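You operate a simulated robot arm through the tools that you are given. There is no shell and no other tool.

The job below is to be done with a simulated robot arm. You get a single attempt, and the scene is never put back.

## Task
Get the base film running: roller switch to free, air on, shaft switch to four, then press RUN once.

The check looks at the end state, three seconds after you hand in, the way a careful person would. Anything else that was tipped, shoved, dropped, spilled or broken makes it a failure.

## Robot
A 6-joint arm with a two-finger parallel gripper, fixed in place. Base frame: the origin is on the floor under the middle of its stand, x ahead of it, y to its left, z up. Lengths are in cm, angles in degrees, forces in N, time in s.
With the tool pointing down near the work surface it reaches from about 36 to 88 cm from the base axis. Its first joint turns from -115.0 to 115.0 degrees. Payload 3.43 kg.
The TCP is the grasp point between the finger pads, 3.4 cm short of the fingertips. In the tool frame z runs along the fingers and y along their closing line. The gripper opens to 12.8 cm. The fingers are 2.4 cm wide and 1.2 cm thick; the gripper's body (4.8 by 13 cm) begins 9.6 cm behind the TCP.
Orientation is that of the tool frame in the base frame, as a unit quaternion [w, x, y, z]. With the fingers straight down and closing along the base's y, the tool's x points along the base's -x, its y along +y and its z along -z.

## Interface
- The arm moves only by the tool nudge_tool. Its argument "increments" is a list of rows, each an object (a shift or turn left out is 0, a gripper value left out holds the last) with "linear": the shift along the base's x, y, z in units of 40 mm (1.0 is 40 mm), a list of three; "rot": the turn, a rotation vector about the base's x, y, z in units of 5 degrees (1.0 is 5 degrees), a list of three. In form: [{"linear": [x, y, z], "rot": [ax, ay, az]}, ...]. A call has 1 to 20 rows; each row shifts and turns the commanded pose from where the row before left it. "grip" is the finger opening in cm, from 0 to 12.8, set as the call begins (left out, the last holds). A call with a number of a shift or a turn outside -1 to 1 is refused whole. Rows are played at 5 a second. More than 5 cm and 8.6 degrees between two rows, or a gripper value outside its range, and nothing of the call is played. Where a pose cannot be reached the arm comes as near as it can. A force on the tool above 50 N (or 10 N above the force at the start of the call, whichever is more), or a blocked arm, ends the call early, and 0.2 s more pass. The fingers move at their own pace (about 10.8 cm/s each) and stop on an object; they squeeze with about 38 N. The grip force told is the motor's: it shows also when the fingers shut on nothing. Time passes only in rows, and 0.2 s behind the last, so rows that do not move let the fingers close. The reply holds the time, the measured pose of the TCP, the force on the tool along the base axes, the opening and the grip force, in the units named above and with some noise, with the torque about the TCP (base axes, N m) and any sound that the robot's microphone picked up, and new pictures: "views" is both (left out), scene, wrist or none.
- Cameras (640 x 400 px; columns grow to the right, rows downward): "scene" is fixed at [40, -50.13, 160.83]; the picture's right is [0.71, -0.70, 0.00], its down [-0.65, -0.65, -0.39] and it looks along [0.28, 0.28, -0.92] (base axes); focal length 316 px, centre (320, 200). "wrist" rides on the gripper at [7.6, -1.1, -16] in the tool frame; the picture's right is [0.15, 0.99, 0.00], its down [-0.88, 0.13, -0.46] and it looks along [-0.45, 0.07, 0.89] (tool axes); focal length 234 px, centre (320, 200). There is no depth. A picture from a camera that has moved, and an enlarged one, comes with that camera's place and axes in the base frame and with its lens.
- move_column(by): moves the trunk up (or, below 0, down) by that many cm; the arm rides with it, the base frame stays. It gives what a move gives, with no picture.
- enlarge(camera, box): a new picture of the part [left, top, right, bottom] of that camera's present view, enlarged. No time passes.
- hand_in(): hands the job in; it is judged then, once.

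Nothing tells you positions but the pictures and the camera data. Unless the task says otherwise, let go and move clear before handing in.

The tools are called as a command line: name --argument value ..., lists and objects as JSON in quotes. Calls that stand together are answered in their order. nudge_tool: Moves the arm, as the interface text tells. Its arguments: {"type":"object","properties":{"increments":{"type":"array","items":{"type":"object","properties":{"linear":{"type":"array","items":{"type":"number"}},"rot":{"type":"array","items":{"type":"number"}}}}},"grip":{"type":"number"},"views":{"type":"string","enum":["both","scene","wrist","none"]}},"required":["increments"]} The other tools are called the same way: move_column (by) moves the trunk up or down; enlarge (camera, box) takes an enlarged picture of a part of a camera's view; hand_in () hands the job in.

At the start:

```text
clock: 0.0
tcp_pos: [31.21, -39.87, 116.85]
tcp_rot: [0.0, -0.001, 1.0, 0.0]
contact_force: [0.1, 0.2, -0.5]
ft_torque: [-0.02, -0.02, -0.03]
grip_width: 12.79
grasp_force: 0.0
trunk travel left (down, up): [-60.0, 19.0]
```

scene: 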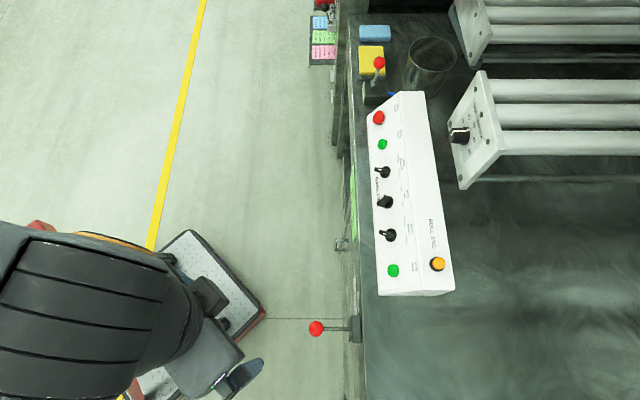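
wrist: 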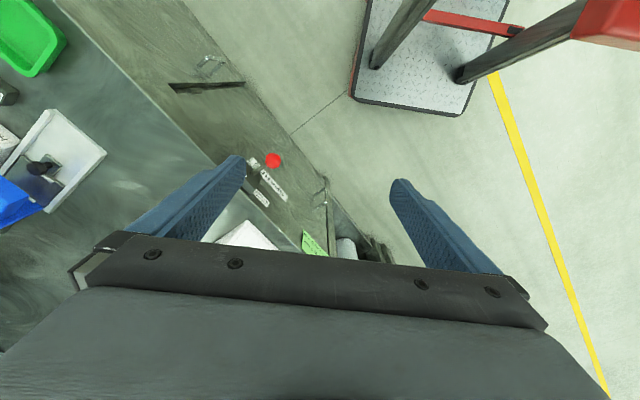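

I see a machine bench with a control box (several switches and buttons), a lever with a red ball, and a roller frame with its own knob. First I'll enlarge the views to read the labels.

enlarge --camera "scene" --box '[340, 80, 480, 180]'

enlarge --camera "scene" --box '[340, 170, 480, 300]'

enlarge --camera "scene" --box '[430, 60, 530, 200]'

enlarge --camera "scene" --box '[300, 0, 400, 110]'

enlarge --camera "scene" --box '[290, 230, 390, 350]'

enlarge --camera "wrist" --box '[200, 130, 400, 270]'

```text
4.00 times, centred on (410, 130) of scene
camera zoom: at [40.0, -50.13, 160.83], right [0.71, -0.7, 0.0], down [-0.65, -0.65, -0.39], along [0.28, 0.28, -0.92], focal length 1265 px, centre (-40, 480)
```

zoom: 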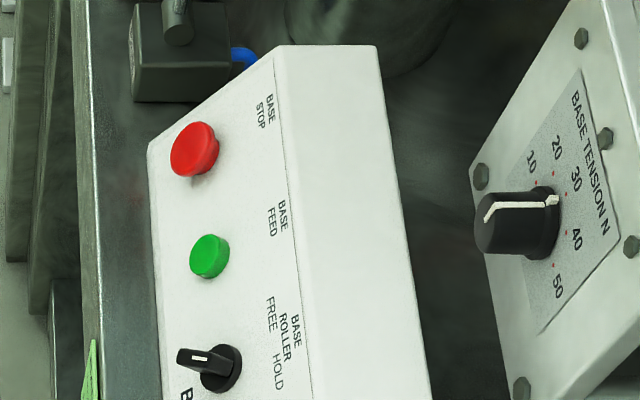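

```text
3.08 times, centred on (410, 235) of scene
camera zoom: at [40.0, -50.13, 160.83], right [0.71, -0.7, 0.0], down [-0.65, -0.65, -0.39], along [0.28, 0.28, -0.92], focal length 973 px, centre (43, 92)
```

zoom: 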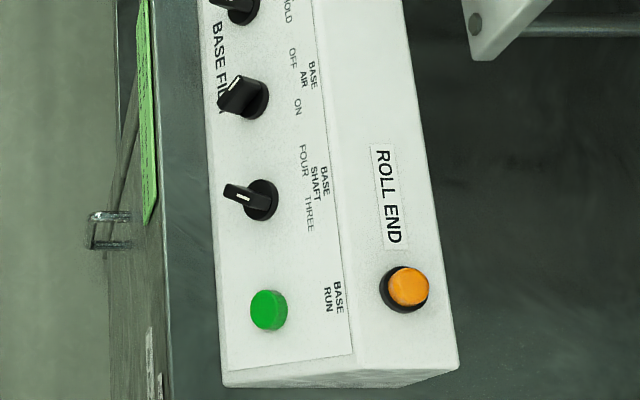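

```text
2.86 times, centred on (480, 130) of scene
camera zoom: at [40.0, -50.13, 160.83], right [0.71, -0.7, 0.0], down [-0.65, -0.65, -0.39], along [0.28, 0.28, -0.92], focal length 904 px, centre (-137, 400)
```

zoom: 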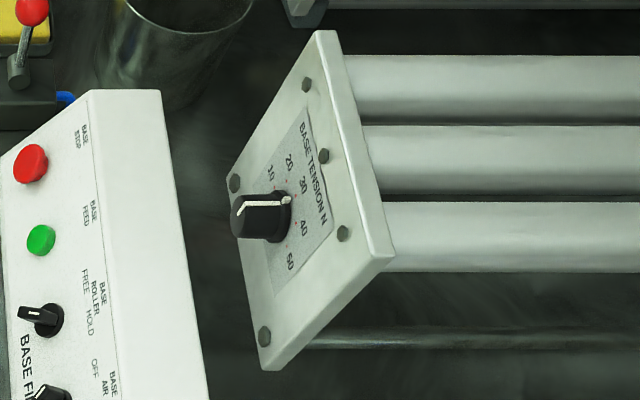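

```text
3.64 times, centred on (350, 55) of scene
camera zoom: at [40.0, -50.13, 160.83], right [0.71, -0.7, 0.0], down [-0.65, -0.65, -0.39], along [0.28, 0.28, -0.92], focal length 1150 px, centre (211, 727)
```

zoom: 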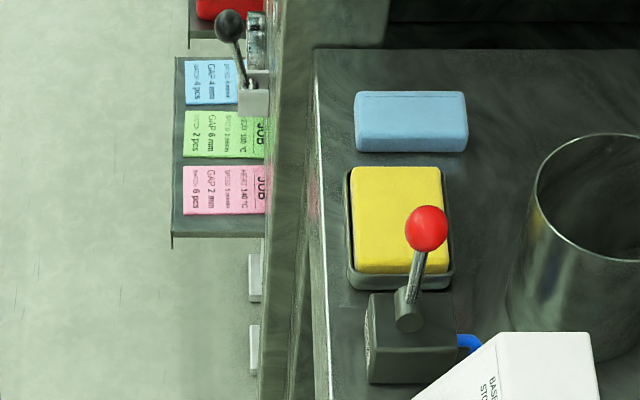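

```text
3.33 times, centred on (340, 290) of scene
camera zoom: at [40.0, -50.13, 160.83], right [0.71, -0.7, 0.0], down [-0.65, -0.65, -0.39], along [0.28, 0.28, -0.92], focal length 1054 px, centre (253, -100)
```

zoom: 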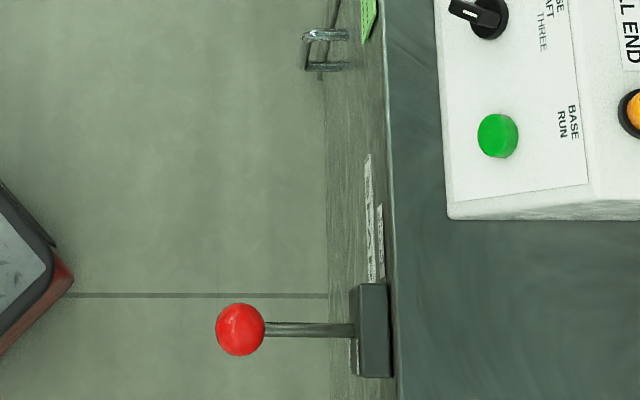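

```text
2.86 times, centred on (300, 200) of wrist
camera zoom: at [23.47, -41.11, 132.81], right [-0.15, 0.99, 0.0], down [0.88, 0.13, 0.46], along [0.45, 0.07, -0.89], focal length 669 px, centre (377, 200)
```

zoom: 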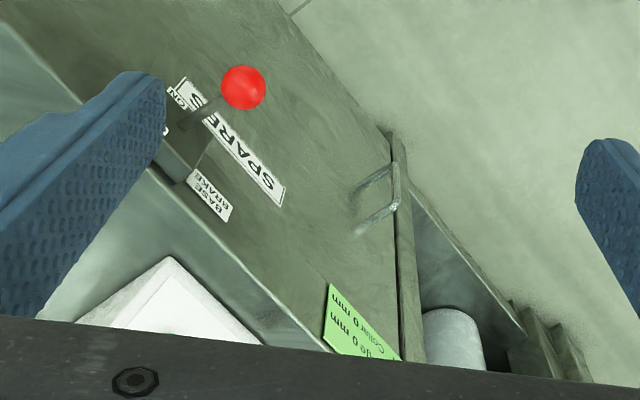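

The control box has the BASE FILM switches: ROLLER (FREE/HOLD), AIR (OFF/ON), SHAFT (FOUR/THREE) and the green BASE RUN button nearest the bottom of the picture. The bench edge runs diagonally to the base axes, so I turn the tool by -45° about z to square it to the panel and look with the wrist camera.

nudge_tool --increments '[{"rot": [0, 0, -1]}, {"rot": [0, 0, -1]}, {"rot": [0, 0, -1]}, {"rot": [0, 0, -1]}, {"rot": [0, 0, -1]}, {"rot": [0, 0, -1]}, {"rot": [0, 0, -1]}, {"rot": [0, 0, -1]}, {"rot": [0, 0, -1]}]'

```text
clock: 2.0
tcp_pos: [31.12, -39.92, 116.9]
tcp_rot: [-0.001, 0.383, 0.924, 0.0]
contact_force: [-0.4, -0.2, 0.2]
ft_torque: [0.01, 0.01, -0.03]
grip_width: 12.81
grasp_force: 0.1
trunk travel left (down, up): [-60.0, 19.0]
camera wrist: at [24.92, -35.42, 132.78], right [0.6, 0.8, 0.0], down [0.71, -0.53, 0.46], along [0.37, -0.27, -0.89], focal length 234 px, centre (320, 200)
```

scene: 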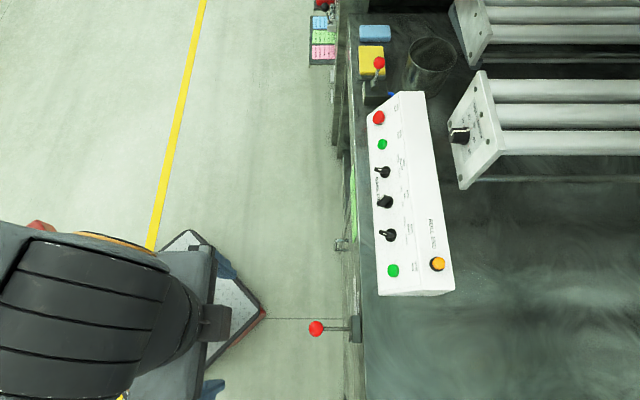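
wrist: 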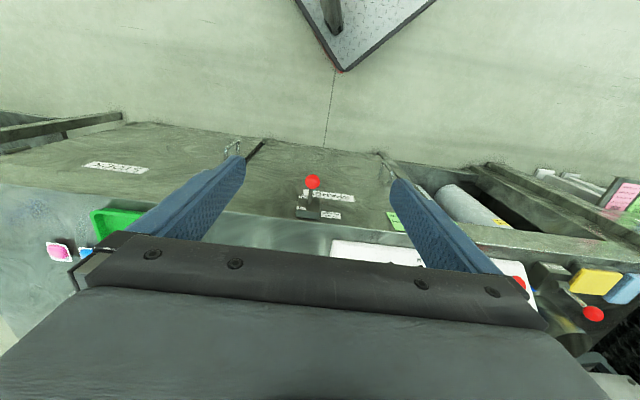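

The tool is now square to the bench, but the gripper hides the panel. I'll slide along the bench edge toward the panel centre (s≈78 cm away, direction (0.71,-0.71)) and tilt the tool 30° toward the panel to get a close look.

nudge_tool --increments '[{"linear": [0.59, 0.59, 0], "rot": [-0.707, -0.707, 0]}, {"linear": [0.59, 0.59, 0], "rot": [-0.707, -0.707, 0]}, {"linear": [0.59, 0.59, 0], "rot": [-0.707, -0.707, 0]}, {"linear": [0.59, 0.59, 0], "rot": [-0.707, -0.707, 0]}, {"linear": [0.59, 0.59, 0], "rot": [-0.707, -0.707, 0]}, {"linear": [0.59, 0.59, 0], "rot": [-0.707, -0.707, 0]}]'

```text
clock: 3.4
tcp_pos: [45.38, -25.64, 116.99]
tcp_rot: [0.238, 0.37, 0.893, -0.099]
contact_force: [-0.1, 0.4, -0.8]
ft_torque: [0.02, 0.02, -0.01]
grip_width: 12.84
grasp_force: 0.1
trunk travel left (down, up): [-60.0, 19.0]
camera wrist: at [34.23, -16.28, 126.88], right [0.61, 0.79, -0.07], down [0.47, -0.29, 0.84], along [0.64, -0.54, -0.55], focal length 234 px, centre (320, 200)
```

scene: 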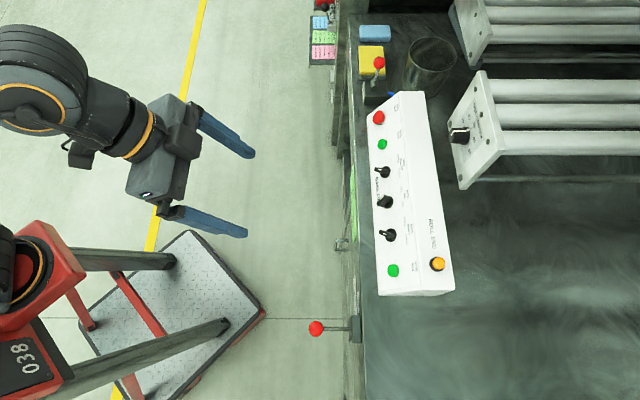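
wrist: 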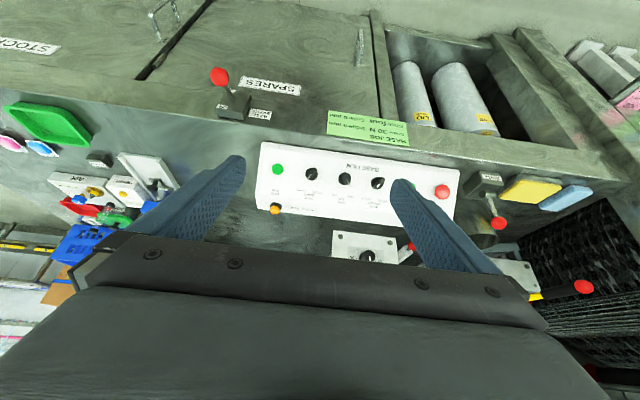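

Now the wrist camera sees the panel (upside down) with a green note and valve next to it. I'll enlarge to read all labels.

enlarge --camera "wrist" --box '[250, 130, 410, 230]'

enlarge --camera "wrist" --box '[320, 100, 420, 160]'

enlarge --camera "wrist" --box '[440, 150, 600, 250]'

enlarge --camera "wrist" --box '[200, 60, 310, 130]'

enlarge --camera "wrist" --box '[30, 140, 190, 250]'

```text
4.00 times, centred on (330, 180) of wrist
camera zoom: at [34.23, -16.28, 126.88], right [0.61, 0.79, -0.07], down [0.47, -0.29, 0.84], along [0.64, -0.54, -0.55], focal length 937 px, centre (280, 280)
```

zoom: 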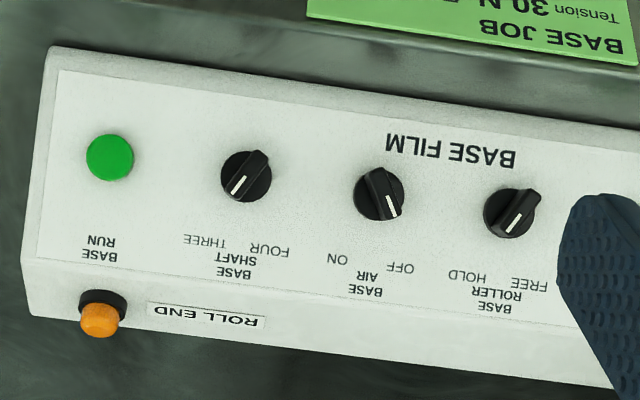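

```text
6.40 times, centred on (370, 130) of wrist
camera zoom: at [34.23, -16.28, 126.88], right [0.61, 0.79, -0.07], down [0.47, -0.29, 0.84], along [0.64, -0.54, -0.55], focal length 1499 px, centre (0, 648)
```

zoom: 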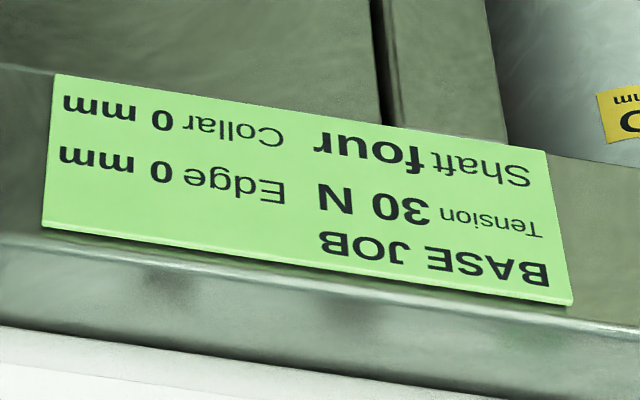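

```text
4.00 times, centred on (520, 200) of wrist
camera zoom: at [34.23, -16.28, 126.88], right [0.61, 0.79, -0.07], down [0.47, -0.29, 0.84], along [0.64, -0.54, -0.55], focal length 937 px, centre (-480, 200)
```

zoom: 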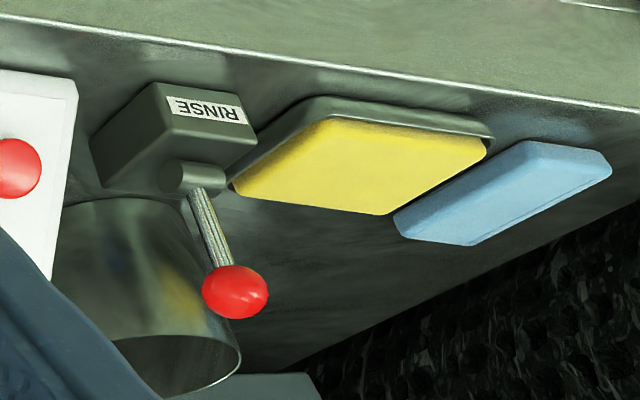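

```text
5.71 times, centred on (255, 95) of wrist
camera zoom: at [34.23, -16.28, 126.88], right [0.61, 0.79, -0.07], down [0.47, -0.29, 0.84], along [0.64, -0.54, -0.55], focal length 1338 px, centre (691, 800)
```

zoom: 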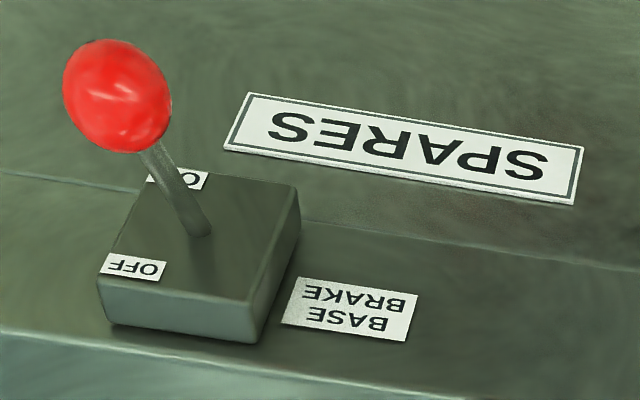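

```text
3.64 times, centred on (110, 195) of wrist
camera zoom: at [34.23, -16.28, 126.88], right [0.61, 0.79, -0.07], down [0.47, -0.29, 0.84], along [0.64, -0.54, -0.55], focal length 852 px, centre (1084, 218)
```

zoom: 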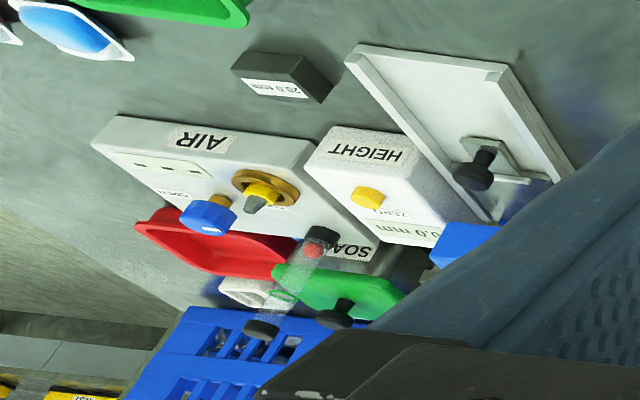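

Confirmed: ROLLER is at HOLD, AIR at OFF, SHAFT at THREE (white marks). From both cameras I place the RUN button at about (60,-52,92), knobs spaced about 8 cm along (0.71,0.71), ROLLER knob near (77,-35,92), with the face sloping about 54°. Next I move in front of the panel tilted square to the face for a closer look.

nudge_tool --increments '[{"linear": [0.604, -0.25, -0.6], "rot": [-0.566, -0.566, 0]}, {"linear": [0.604, -0.25, -0.6], "rot": [-0.566, -0.566, 0]}, {"linear": [0.604, -0.25, -0.6], "rot": [-0.566, -0.566, 0]}, {"linear": [0.604, -0.25, -0.6], "rot": [-0.566, -0.566, 0]}, {"linear": [0.604, -0.25, -0.6], "rot": [-0.566, -0.566, 0]}, {"linear": [0.604, -0.25, -0.6], "rot": [-0.566, -0.566, 0]}]'

```text
clock: 4.8
tcp_pos: [59.61, -31.6, 102.5]
tcp_rot: [0.42, 0.34, 0.824, -0.173]
contact_force: [-0.5, 0.9, 0.5]
ft_torque: [0.02, -0.01, 0.03]
grip_width: 12.79
grasp_force: 0.1
trunk travel left (down, up): [-60.0, 19.0]
camera wrist: at [46.42, -20.14, 105.78], right [0.64, 0.76, -0.12], down [0.2, -0.01, 0.98], along [0.74, -0.65, -0.16], focal length 234 px, centre (320, 200)
```

scene: 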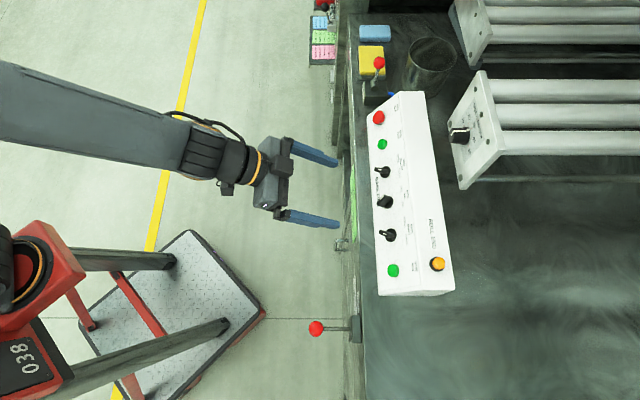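
wrist: 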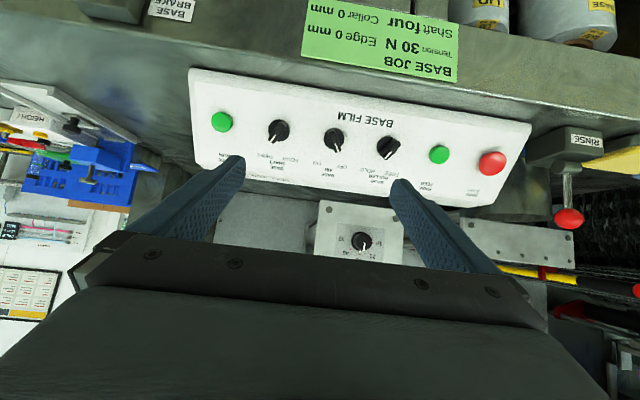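

The panel is now viewed square-on (upside down). I'll enlarge it for knob angles and accurate positions, and also look at the brake lever label.

enlarge --camera "wrist" --box '[190, 60, 350, 160]'

enlarge --camera "wrist" --box '[310, 90, 470, 190]'

enlarge --camera "wrist" --box '[470, 100, 630, 200]'

```text
4.00 times, centred on (270, 110) of wrist
camera zoom: at [46.42, -20.14, 105.78], right [0.64, 0.76, -0.12], down [0.2, -0.01, 0.98], along [0.74, -0.65, -0.16], focal length 937 px, centre (520, 560)
```

zoom: 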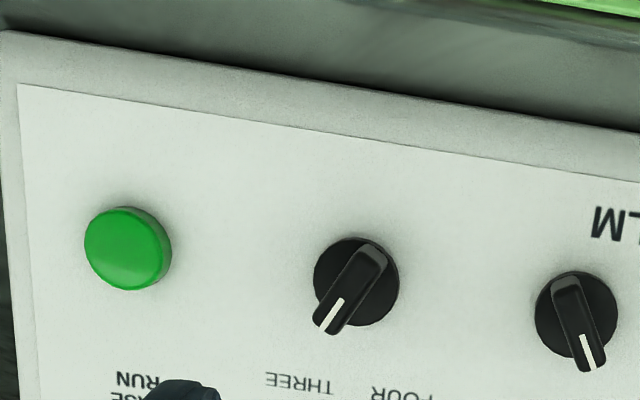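

```text
4.00 times, centred on (390, 140) of wrist
camera zoom: at [46.42, -20.14, 105.78], right [0.64, 0.76, -0.12], down [0.2, -0.01, 0.98], along [0.74, -0.65, -0.16], focal length 937 px, centre (40, 440)
```

zoom: 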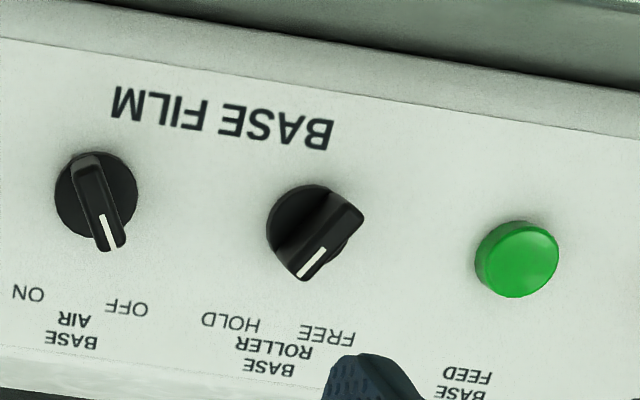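

```text
4.00 times, centred on (550, 150) of wrist
camera zoom: at [46.42, -20.14, 105.78], right [0.64, 0.76, -0.12], down [0.2, -0.01, 0.98], along [0.74, -0.65, -0.16], focal length 937 px, centre (-600, 400)
```

zoom: 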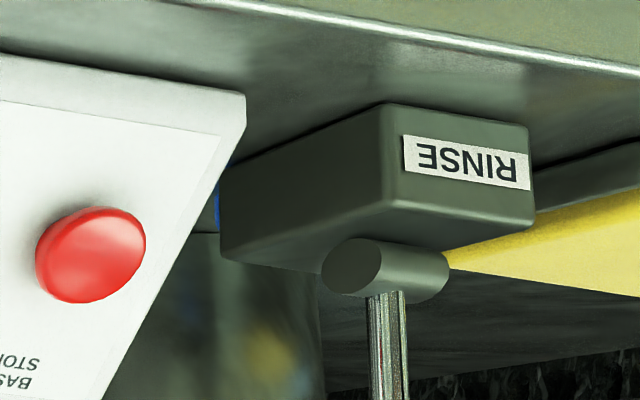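

Positions agree well: ROLLER, AIR and SHAFT knobs at t≈29.9, 21.8 and 13.8 cm along the panel, all at z≈91, with handles tilted about ±28° from the panel's "up". I'll go to ROLLER first: standoff 12 cm from the face, tool turned +28° about its own axis to line the fingers up with the handle, opening 4.5 cm.

nudge_tool --increments '[{"linear": [0.389, 0.119, -0.156], "rot": [0.46, -0.457, -0.471]}, {"linear": [0.389, 0.119, -0.156], "rot": [0.46, -0.457, -0.471]}, {"linear": [0.389, 0.119, -0.156], "rot": [0.46, -0.457, -0.471]}, {"linear": [0.389, 0.119, -0.156], "rot": [0.46, -0.457, -0.471]}, {"linear": [0.389, 0.119, -0.156], "rot": [0.46, -0.457, -0.471]}, {"linear": [0.389, 0.119, -0.156], "rot": [0.46, -0.457, -0.471]}, {"linear": [0.389, 0.119, -0.156], "rot": [0.46, -0.457, -0.471]}]' --grip 4.5

```text
clock: 6.4
tcp_pos: [70.67, -28.34, 98.04]
tcp_rot: [0.448, 0.531, 0.716, -0.066]
contact_force: [-0.4, -0.3, 0.2]
ft_torque: [-0.01, -0.01, 0.06]
grip_width: 4.52
grasp_force: 0.1
trunk travel left (down, up): [-60.0, 19.0]
camera wrist: at [60.31, -14.51, 101.65], right [0.81, 0.53, 0.27], down [-0.12, -0.3, 0.95], along [0.58, -0.8, -0.18], focal length 234 px, centre (320, 200)
```

scene: 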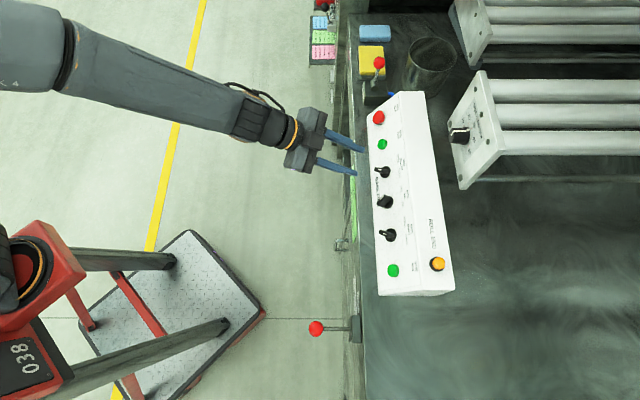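
wrist: 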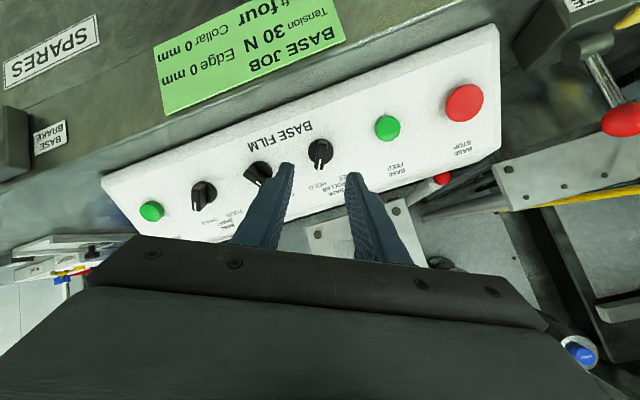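

enlarge --camera "wrist" --box '[260, 110, 388, 190]'

enlarge --camera "scene" --box '[280, 90, 440, 220]'

```text
5.00 times, centred on (324, 150) of wrist
camera zoom: at [60.31, -14.51, 101.65], right [0.81, 0.53, 0.27], down [-0.12, -0.3, 0.95], along [0.58, -0.8, -0.18], focal length 1171 px, centre (300, 450)
```

zoom: 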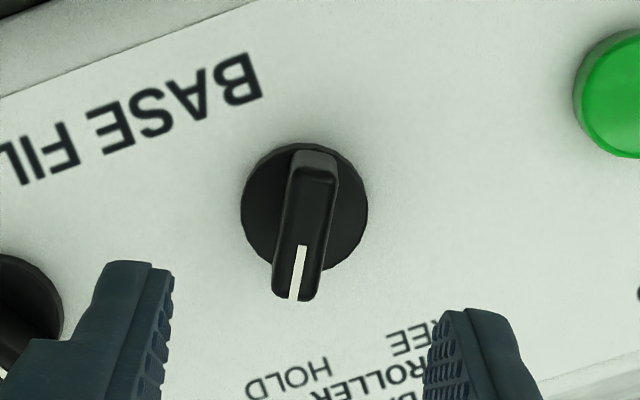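

```text
3.08 times, centred on (360, 155) of scene
camera zoom: at [40.0, -50.13, 160.83], right [0.71, -0.7, 0.0], down [-0.65, -0.65, -0.39], along [0.28, 0.28, -0.92], focal length 973 px, centre (197, 338)
```

zoom: 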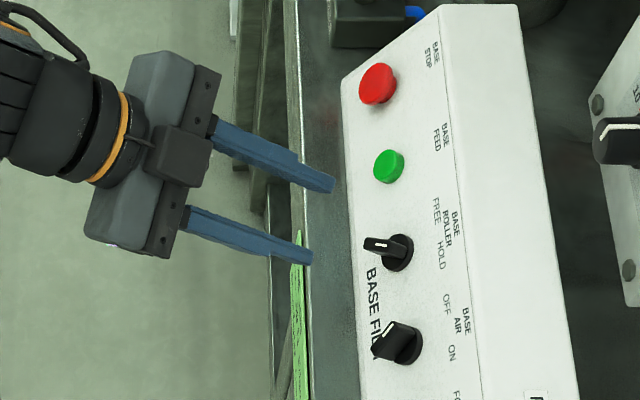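

The ROLLER handle is parallel to the finger pads and the tool axis hits the knob centre within about 1 mm. I advance 6.5 cm along the tool axis and check depth.

nudge_tool --increments '[{"linear": [0.237, -0.229, -0.2375]}, {"linear": [0.237, -0.229, -0.2375]}, {"linear": [0.237, -0.229, -0.2375]}, {"linear": [0.237, -0.229, -0.2375]}]'

enlarge --camera "wrist" --box '[240, 100, 400, 200]'

enlarge --camera "scene" --box '[320, 120, 440, 220]'

```text
clock: 7.4
tcp_pos: [74.66, -32.14, 94.36]
tcp_rot: [0.449, 0.529, 0.717, -0.065]
contact_force: [0.2, 0.1, 0.3]
ft_torque: [0.01, 0.01, 0.0]
grip_width: 4.52
grasp_force: 0.1
trunk travel left (down, up): [-60.0, 19.0]
camera wrist: at [64.13, -18.33, 97.87], right [0.81, 0.53, 0.27], down [-0.12, -0.3, 0.95], along [0.58, -0.79, -0.18], focal length 234 px, centre (320, 200)
```

scene: 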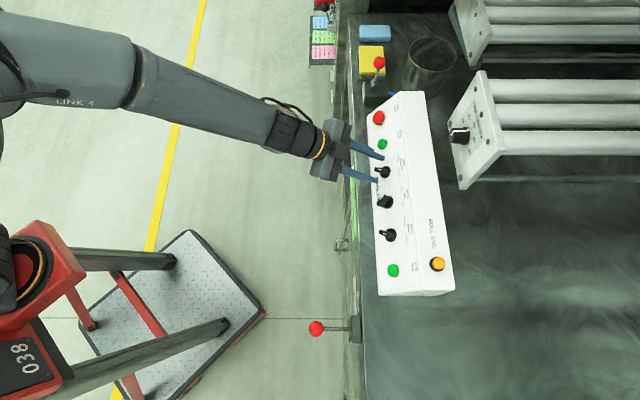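
wrist: 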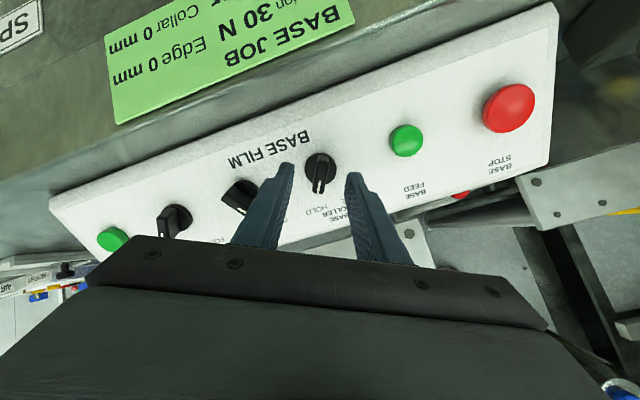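

```text
4.00 times, centred on (320, 150) of wrist
camera zoom: at [64.13, -18.33, 97.87], right [0.81, 0.53, 0.27], down [-0.12, -0.3, 0.95], along [0.58, -0.79, -0.18], focal length 937 px, centre (320, 400)
```

zoom: 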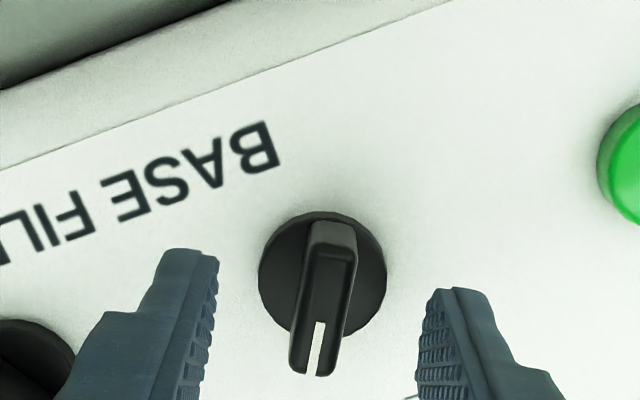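

```text
4.00 times, centred on (380, 170) of scene
camera zoom: at [40.0, -50.13, 160.83], right [0.71, -0.7, 0.0], down [-0.65, -0.65, -0.39], along [0.28, 0.28, -0.92], focal length 1265 px, centre (80, 320)
```

zoom: 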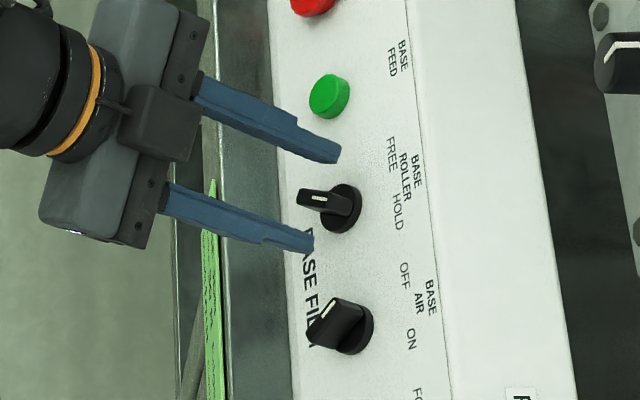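

Depth estimate: knob disc about 5.5 cm from the TCP, handle front about 4.2 cm, so fingertips are 0.8 cm short of the handle. I advance 1.7 cm more so the pads overlap the handle without touching the disc.

nudge_tool --increments '[{"linear": [0.081, -0.081, -0.083]}, {"linear": [0.081, -0.081, -0.083]}, {"linear": [0.081, -0.081, -0.083]}]'

enlarge --camera "wrist" --box '[240, 100, 400, 200]'

enlarge --camera "scene" --box '[350, 140, 420, 200]'

```text
clock: 8.2
tcp_pos: [75.55, -32.99, 93.3]
tcp_rot: [0.448, 0.53, 0.717, -0.067]
contact_force: [0.4, -0.7, 1.4]
ft_torque: [0.02, -0.03, -0.04]
grip_width: 4.51
grasp_force: 0.0
trunk travel left (down, up): [-60.0, 19.0]
camera wrist: at [65.11, -19.15, 96.88], right [0.81, 0.53, 0.27], down [-0.12, -0.3, 0.95], along [0.58, -0.79, -0.18], focal length 234 px, centre (320, 200)
```

scene: 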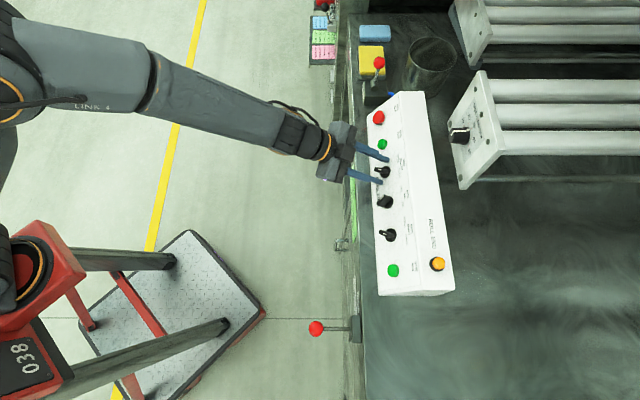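
wrist: 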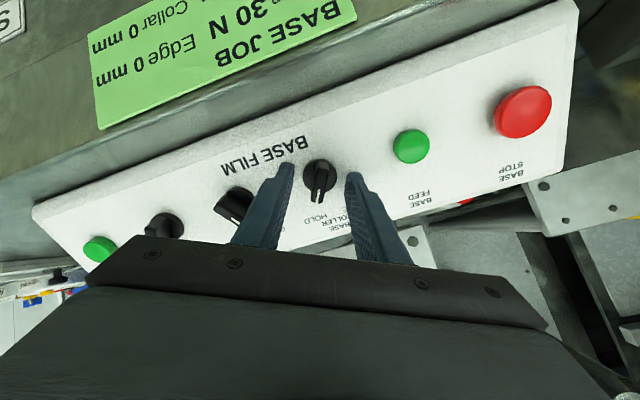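

```text
4.00 times, centred on (320, 150) of wrist
camera zoom: at [65.11, -19.15, 96.88], right [0.81, 0.53, 0.27], down [-0.12, -0.3, 0.95], along [0.58, -0.79, -0.18], focal length 937 px, centre (320, 400)
```

zoom: 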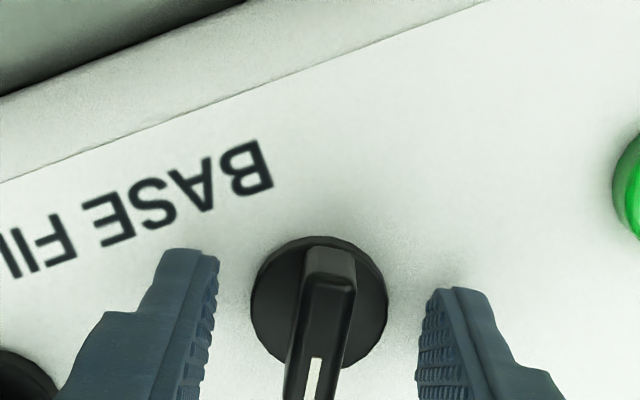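

```text
6.67 times, centred on (385, 170) of scene
camera zoom: at [40.0, -50.13, 160.83], right [0.71, -0.7, 0.0], down [-0.65, -0.65, -0.39], along [0.28, 0.28, -0.92], focal length 2108 px, centre (-113, 400)
```

zoom: 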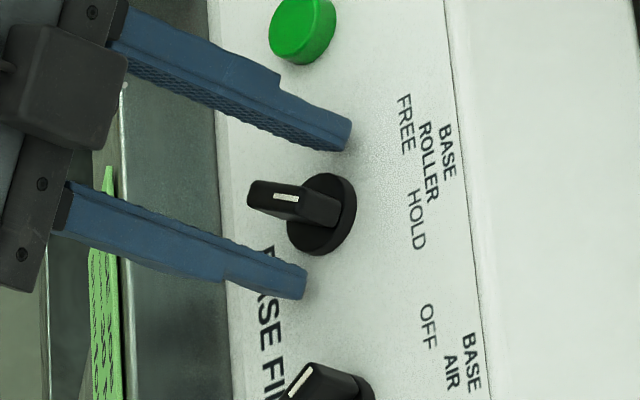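

Fingers flank the handle with roughly 0.5 cm spare above the disc. I go 0.3 cm deeper and close on the handle.

nudge_tool --increments '[{"linear": [0.043, -0.043, -0.044]}, {}]' --views "none"

nudge_tool --increments '[{}, {}, {}]' --grip 0.4

enlarge --camera "wrist" --box '[240, 100, 400, 200]'

enlarge --camera "scene" --box '[350, 140, 420, 200]'

```text
clock: 8.8
tcp_pos: [75.66, -33.17, 93.22]
tcp_rot: [0.448, 0.53, 0.717, -0.066]
contact_force: [-0.3, 0.1, 0.1]
ft_torque: [0.03, -0.01, -0.04]
grip_width: 4.51
grasp_force: 0.1
trunk travel left (down, up): [-60.0, 19.0]
```

```text
clock: 9.6
tcp_pos: [75.73, -33.18, 93.17]
tcp_rot: [0.449, 0.53, 0.716, -0.067]
contact_force: [-0.2, -0.3, -1.2]
ft_torque: [-0.01, -0.02, 0.01]
grip_width: 3.0
grasp_force: 44.8
trunk travel left (down, up): [-60.0, 19.0]
camera wrist: at [65.26, -19.32, 96.69], right [0.81, 0.53, 0.27], down [-0.12, -0.3, 0.95], along [0.58, -0.79, -0.18], focal length 234 px, centre (320, 200)
```

scene: 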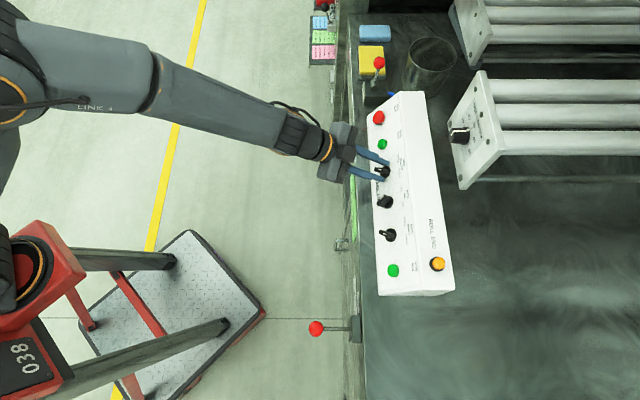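
wrist: 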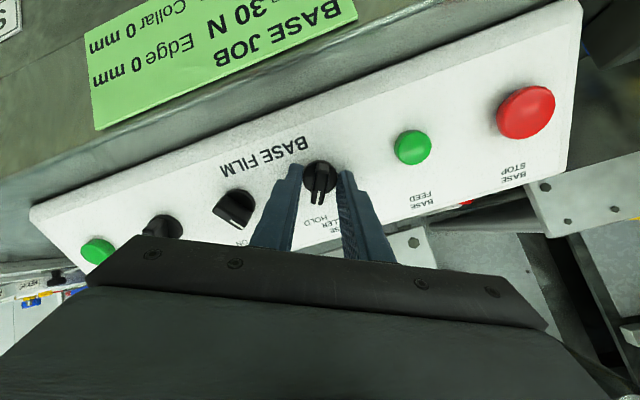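

```text
4.00 times, centred on (320, 150) of wrist
camera zoom: at [65.26, -19.32, 96.69], right [0.81, 0.53, 0.27], down [-0.12, -0.3, 0.95], along [0.58, -0.79, -0.18], focal length 937 px, centre (320, 400)
```

zoom: 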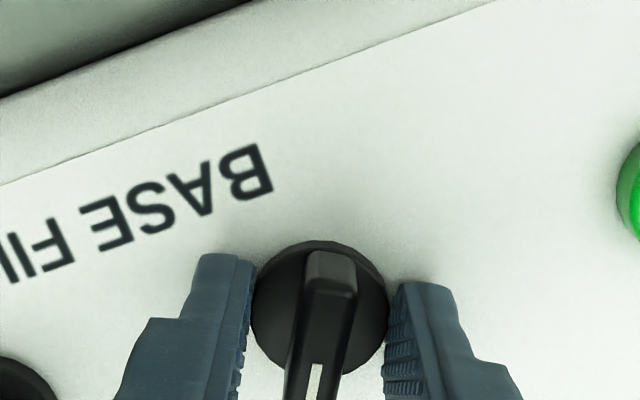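

```text
6.67 times, centred on (385, 170) of scene
camera zoom: at [40.0, -50.13, 160.83], right [0.71, -0.7, 0.0], down [-0.65, -0.65, -0.39], along [0.28, 0.28, -0.92], focal length 2108 px, centre (-113, 400)
```

zoom: 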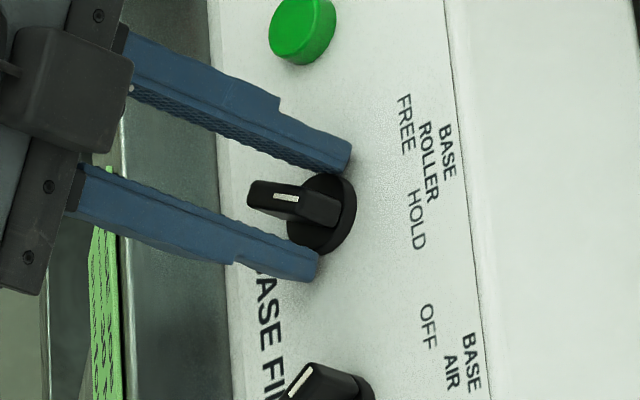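

The fingers closed at 3.0 cm, so they caught the round knob base rather than the handle: I'm about 0.4 cm too deep. I'll open, back out 0.9 cm, and close again on the bar handle.

nudge_tool --increments '[{}, {}]' --grip 4.5 --views "none"

nudge_tool --increments '[{"linear": [-0.064, 0.064, 0.067]}, {"linear": [-0.064, 0.064, 0.067]}, {}]' --views "none"

nudge_tool --increments '[{}, {}, {}]' --grip 0.4

enlarge --camera "wrist" --box '[240, 100, 400, 200]'

enlarge --camera "scene" --box '[350, 140, 420, 200]'

```text
clock: 10.2
tcp_pos: [75.58, -33.19, 93.09]
tcp_rot: [0.449, 0.53, 0.717, -0.066]
contact_force: [-0.3, 0.1, -0.1]
ft_torque: [-0.01, -0.01, -0.03]
grip_width: 4.52
grasp_force: 0.1
trunk travel left (down, up): [-60.0, 19.0]
```

```text
clock: 11.0
tcp_pos: [75.12, -32.69, 93.78]
tcp_rot: [0.449, 0.53, 0.717, -0.066]
contact_force: [-0.6, -0.5, 0.2]
ft_torque: [0.03, -0.01, 0.0]
grip_width: 4.5
grasp_force: 0.1
trunk travel left (down, up): [-60.0, 19.0]
```

```text
clock: 11.8
tcp_pos: [75.15, -32.7, 93.67]
tcp_rot: [0.449, 0.53, 0.716, -0.066]
contact_force: [-2.0, -0.5, 0.2]
ft_torque: [-0.12, -0.52, 0.36]
grip_width: 1.09
grasp_force: 44.4
trunk travel left (down, up): [-60.0, 19.0]
camera wrist: at [64.74, -18.87, 97.27], right [0.81, 0.53, 0.27], down [-0.12, -0.3, 0.95], along [0.58, -0.8, -0.18], focal length 234 px, centre (320, 200)
```

scene: 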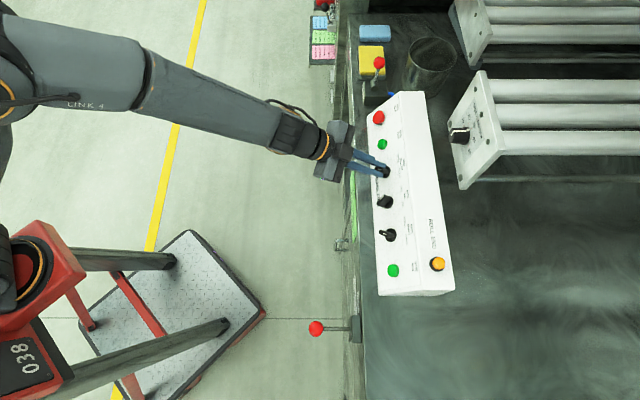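
wrist: 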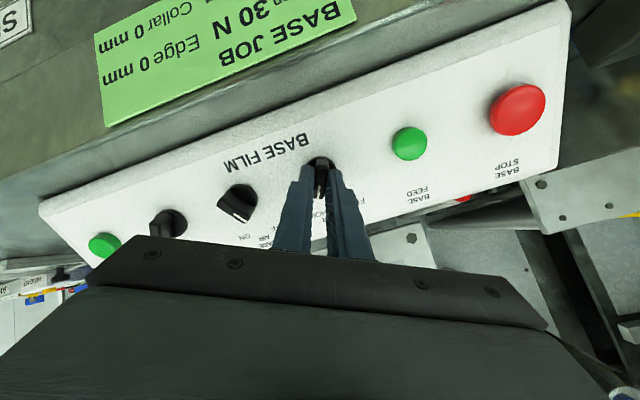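

```text
4.00 times, centred on (320, 150) of wrist
camera zoom: at [64.74, -18.87, 97.27], right [0.81, 0.53, 0.27], down [-0.12, -0.3, 0.95], along [0.58, -0.8, -0.18], focal length 937 px, centre (320, 400)
```

zoom: 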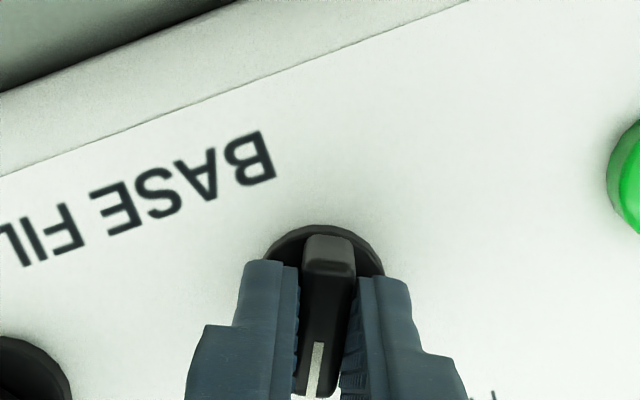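

```text
6.67 times, centred on (385, 170) of scene
camera zoom: at [40.0, -50.13, 160.83], right [0.71, -0.7, 0.0], down [-0.65, -0.65, -0.39], along [0.28, 0.28, -0.92], focal length 2108 px, centre (-113, 400)
```

zoom: 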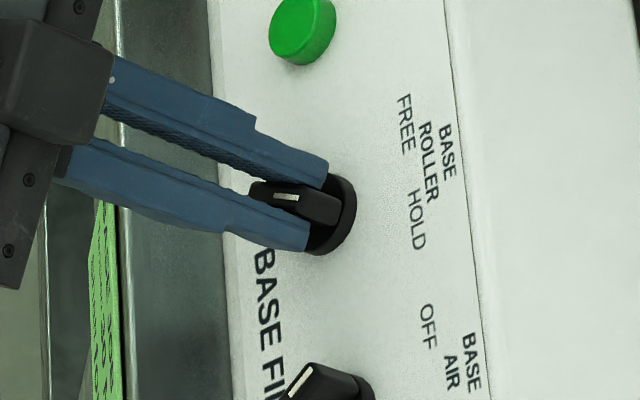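

The handle is gripped (1.09 cm wide). Now I turn it counter-clockwise about the tool axis toward FREE, 58° in steps.

nudge_tool --increments '[{"rot": [-0.5525, 0.5515, 0.5698]}, {"rot": [-0.5525, 0.5515, 0.5698]}, {"rot": [-0.5525, 0.5515, 0.5698]}, {"rot": [-0.5525, 0.5515, 0.5698]}, {"rot": [-0.5525, 0.5515, 0.5698]}, {"rot": [-0.5525, 0.5515, 0.5698]}]' --views "none"

nudge_tool --increments '[{"rot": [-0.5525, 0.5515, 0.5698]}, {"rot": [-0.5525, 0.5515, 0.5698]}, {"rot": [-0.5525, 0.5515, 0.5698]}, {"rot": [-0.5525, 0.5515, 0.5698]}, {"rot": [-0.5525, 0.5515, 0.5698]}, {"rot": [-0.5525, 0.5515, 0.5698]}]'

enlarge --camera "wrist" --box '[240, 100, 400, 200]'

enlarge --camera "scene" --box '[350, 140, 420, 200]'

```text
clock: 13.2
tcp_pos: [75.16, -32.71, 93.7]
tcp_rot: [0.418, 0.333, 0.827, -0.177]
contact_force: [7.0, -4.3, -2.1]
ft_torque: [-1.06, -0.99, -0.13]
grip_width: 1.09
grasp_force: 44.2
trunk travel left (down, up): [-60.0, 19.0]
```

```text
clock: 14.6
tcp_pos: [75.21, -32.65, 93.68]
tcp_rot: [0.36, 0.115, 0.884, -0.275]
contact_force: [3.7, -0.3, 5.9]
ft_torque: [-0.39, 0.24, -0.71]
grip_width: 1.08
grasp_force: 44.4
trunk travel left (down, up): [-60.0, 19.0]
camera wrist: at [60.1, -24.54, 98.28], right [0.29, 0.81, -0.5], down [0.42, 0.36, 0.83], along [0.86, -0.45, -0.24], focal length 234 px, centre (320, 200)
```

scene: 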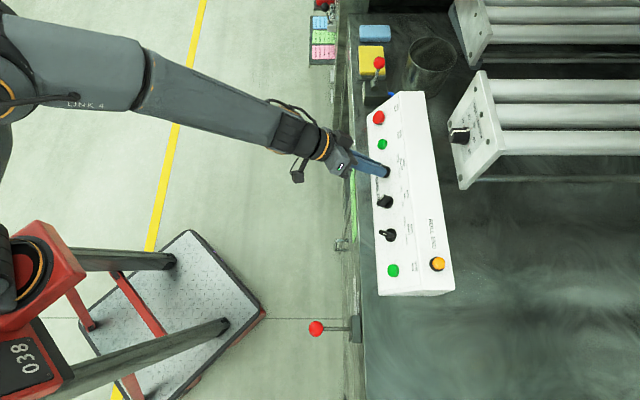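
wrist: 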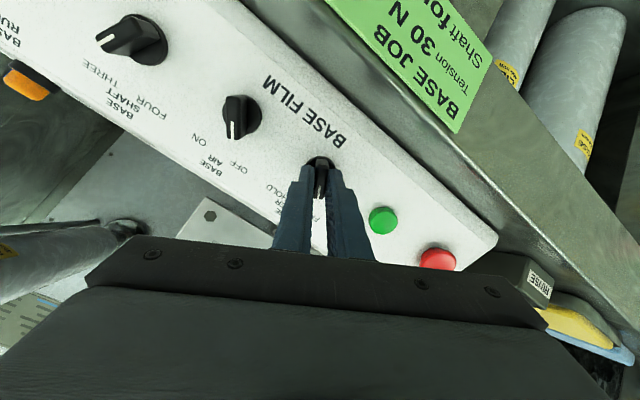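

```text
4.00 times, centred on (320, 150) of wrist
camera zoom: at [60.1, -24.54, 98.28], right [0.29, 0.81, -0.5], down [0.42, 0.36, 0.83], along [0.86, -0.45, -0.24], focal length 937 px, centre (320, 400)
```

zoom: 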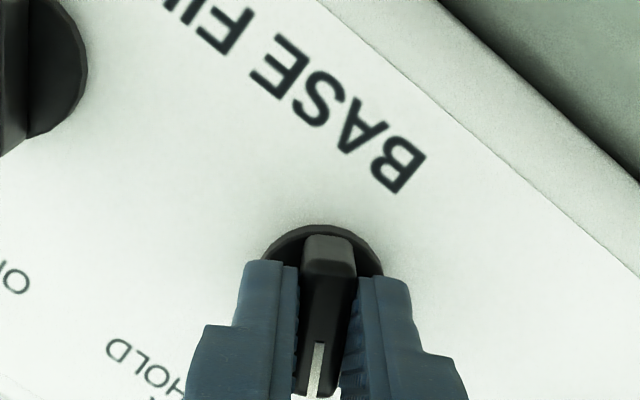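

```text
6.67 times, centred on (385, 170) of scene
camera zoom: at [40.0, -50.13, 160.83], right [0.71, -0.7, 0.0], down [-0.65, -0.65, -0.39], along [0.28, 0.28, -0.92], focal length 2108 px, centre (-113, 400)
```

zoom: 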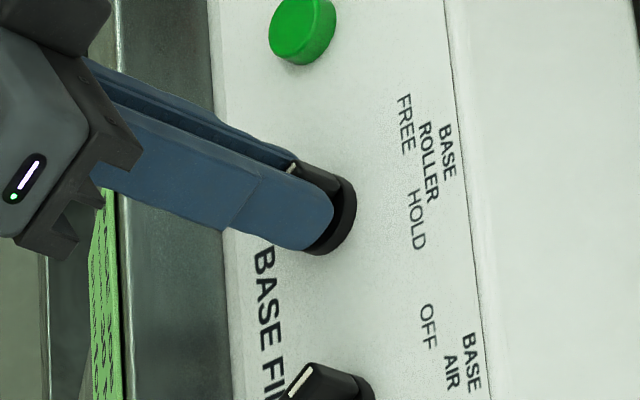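

The handle turned with the gripper and now points toward FREE. I open, back off about 3 cm, and check the knob.

nudge_tool --increments '[{}, {}]' --grip 4.5 --views "none"

nudge_tool --increments '[{"linear": [-0.143, 0.143, 0.147]}, {"linear": [-0.143, 0.143, 0.147]}, {"linear": [-0.143, 0.143, 0.147]}, {"linear": [-0.143, 0.143, 0.147]}, {"linear": [-0.143, 0.143, 0.147]}, {"linear": [-0.143, 0.143, 0.147]}]'

enlarge --camera "wrist" --box '[240, 100, 400, 200]'

enlarge --camera "scene" --box '[350, 140, 420, 200]'

```text
clock: 15.2
tcp_pos: [75.19, -32.75, 93.66]
tcp_rot: [0.359, 0.117, 0.884, -0.275]
contact_force: [0.4, 0.4, -0.1]
ft_torque: [-0.01, 0.01, -0.02]
grip_width: 4.51
grasp_force: 0.1
trunk travel left (down, up): [-60.0, 19.0]
```

```text
clock: 16.6
tcp_pos: [71.78, -29.32, 97.25]
tcp_rot: [0.36, 0.116, 0.884, -0.275]
contact_force: [-0.3, 0.1, 0.0]
ft_torque: [-0.05, -0.01, 0.02]
grip_width: 4.53
grasp_force: 0.1
trunk travel left (down, up): [-60.0, 19.0]
camera wrist: at [56.66, -21.09, 101.83], right [0.29, 0.81, -0.5], down [0.42, 0.36, 0.83], along [0.86, -0.46, -0.24], focal length 234 px, centre (320, 200)
```

scene: 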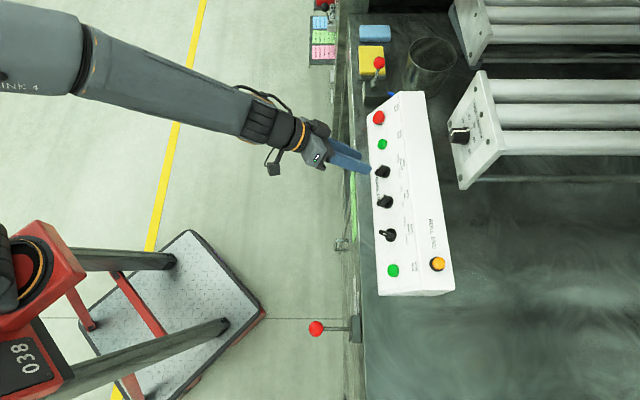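
wrist: 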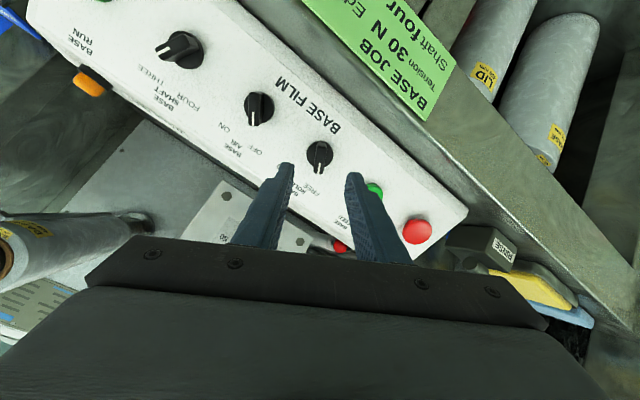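

```text
4.00 times, centred on (320, 150) of wrist
camera zoom: at [56.66, -21.09, 101.83], right [0.29, 0.81, -0.5], down [0.42, 0.36, 0.83], along [0.86, -0.46, -0.24], focal length 937 px, centre (320, 400)
```

zoom: 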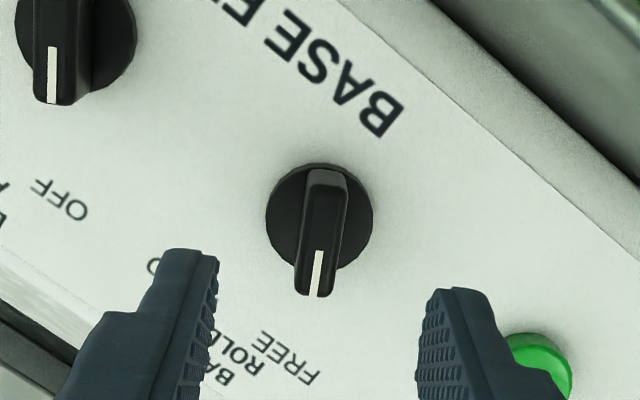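

```text
6.67 times, centred on (385, 170) of scene
camera zoom: at [40.0, -50.13, 160.83], right [0.71, -0.7, 0.0], down [-0.65, -0.65, -0.39], along [0.28, 0.28, -0.92], focal length 2108 px, centre (-113, 400)
```

zoom: 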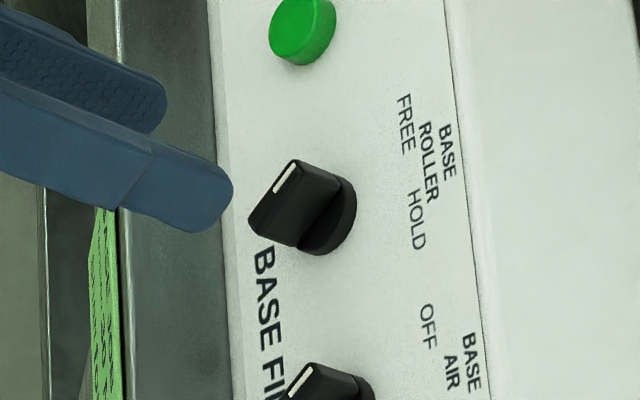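

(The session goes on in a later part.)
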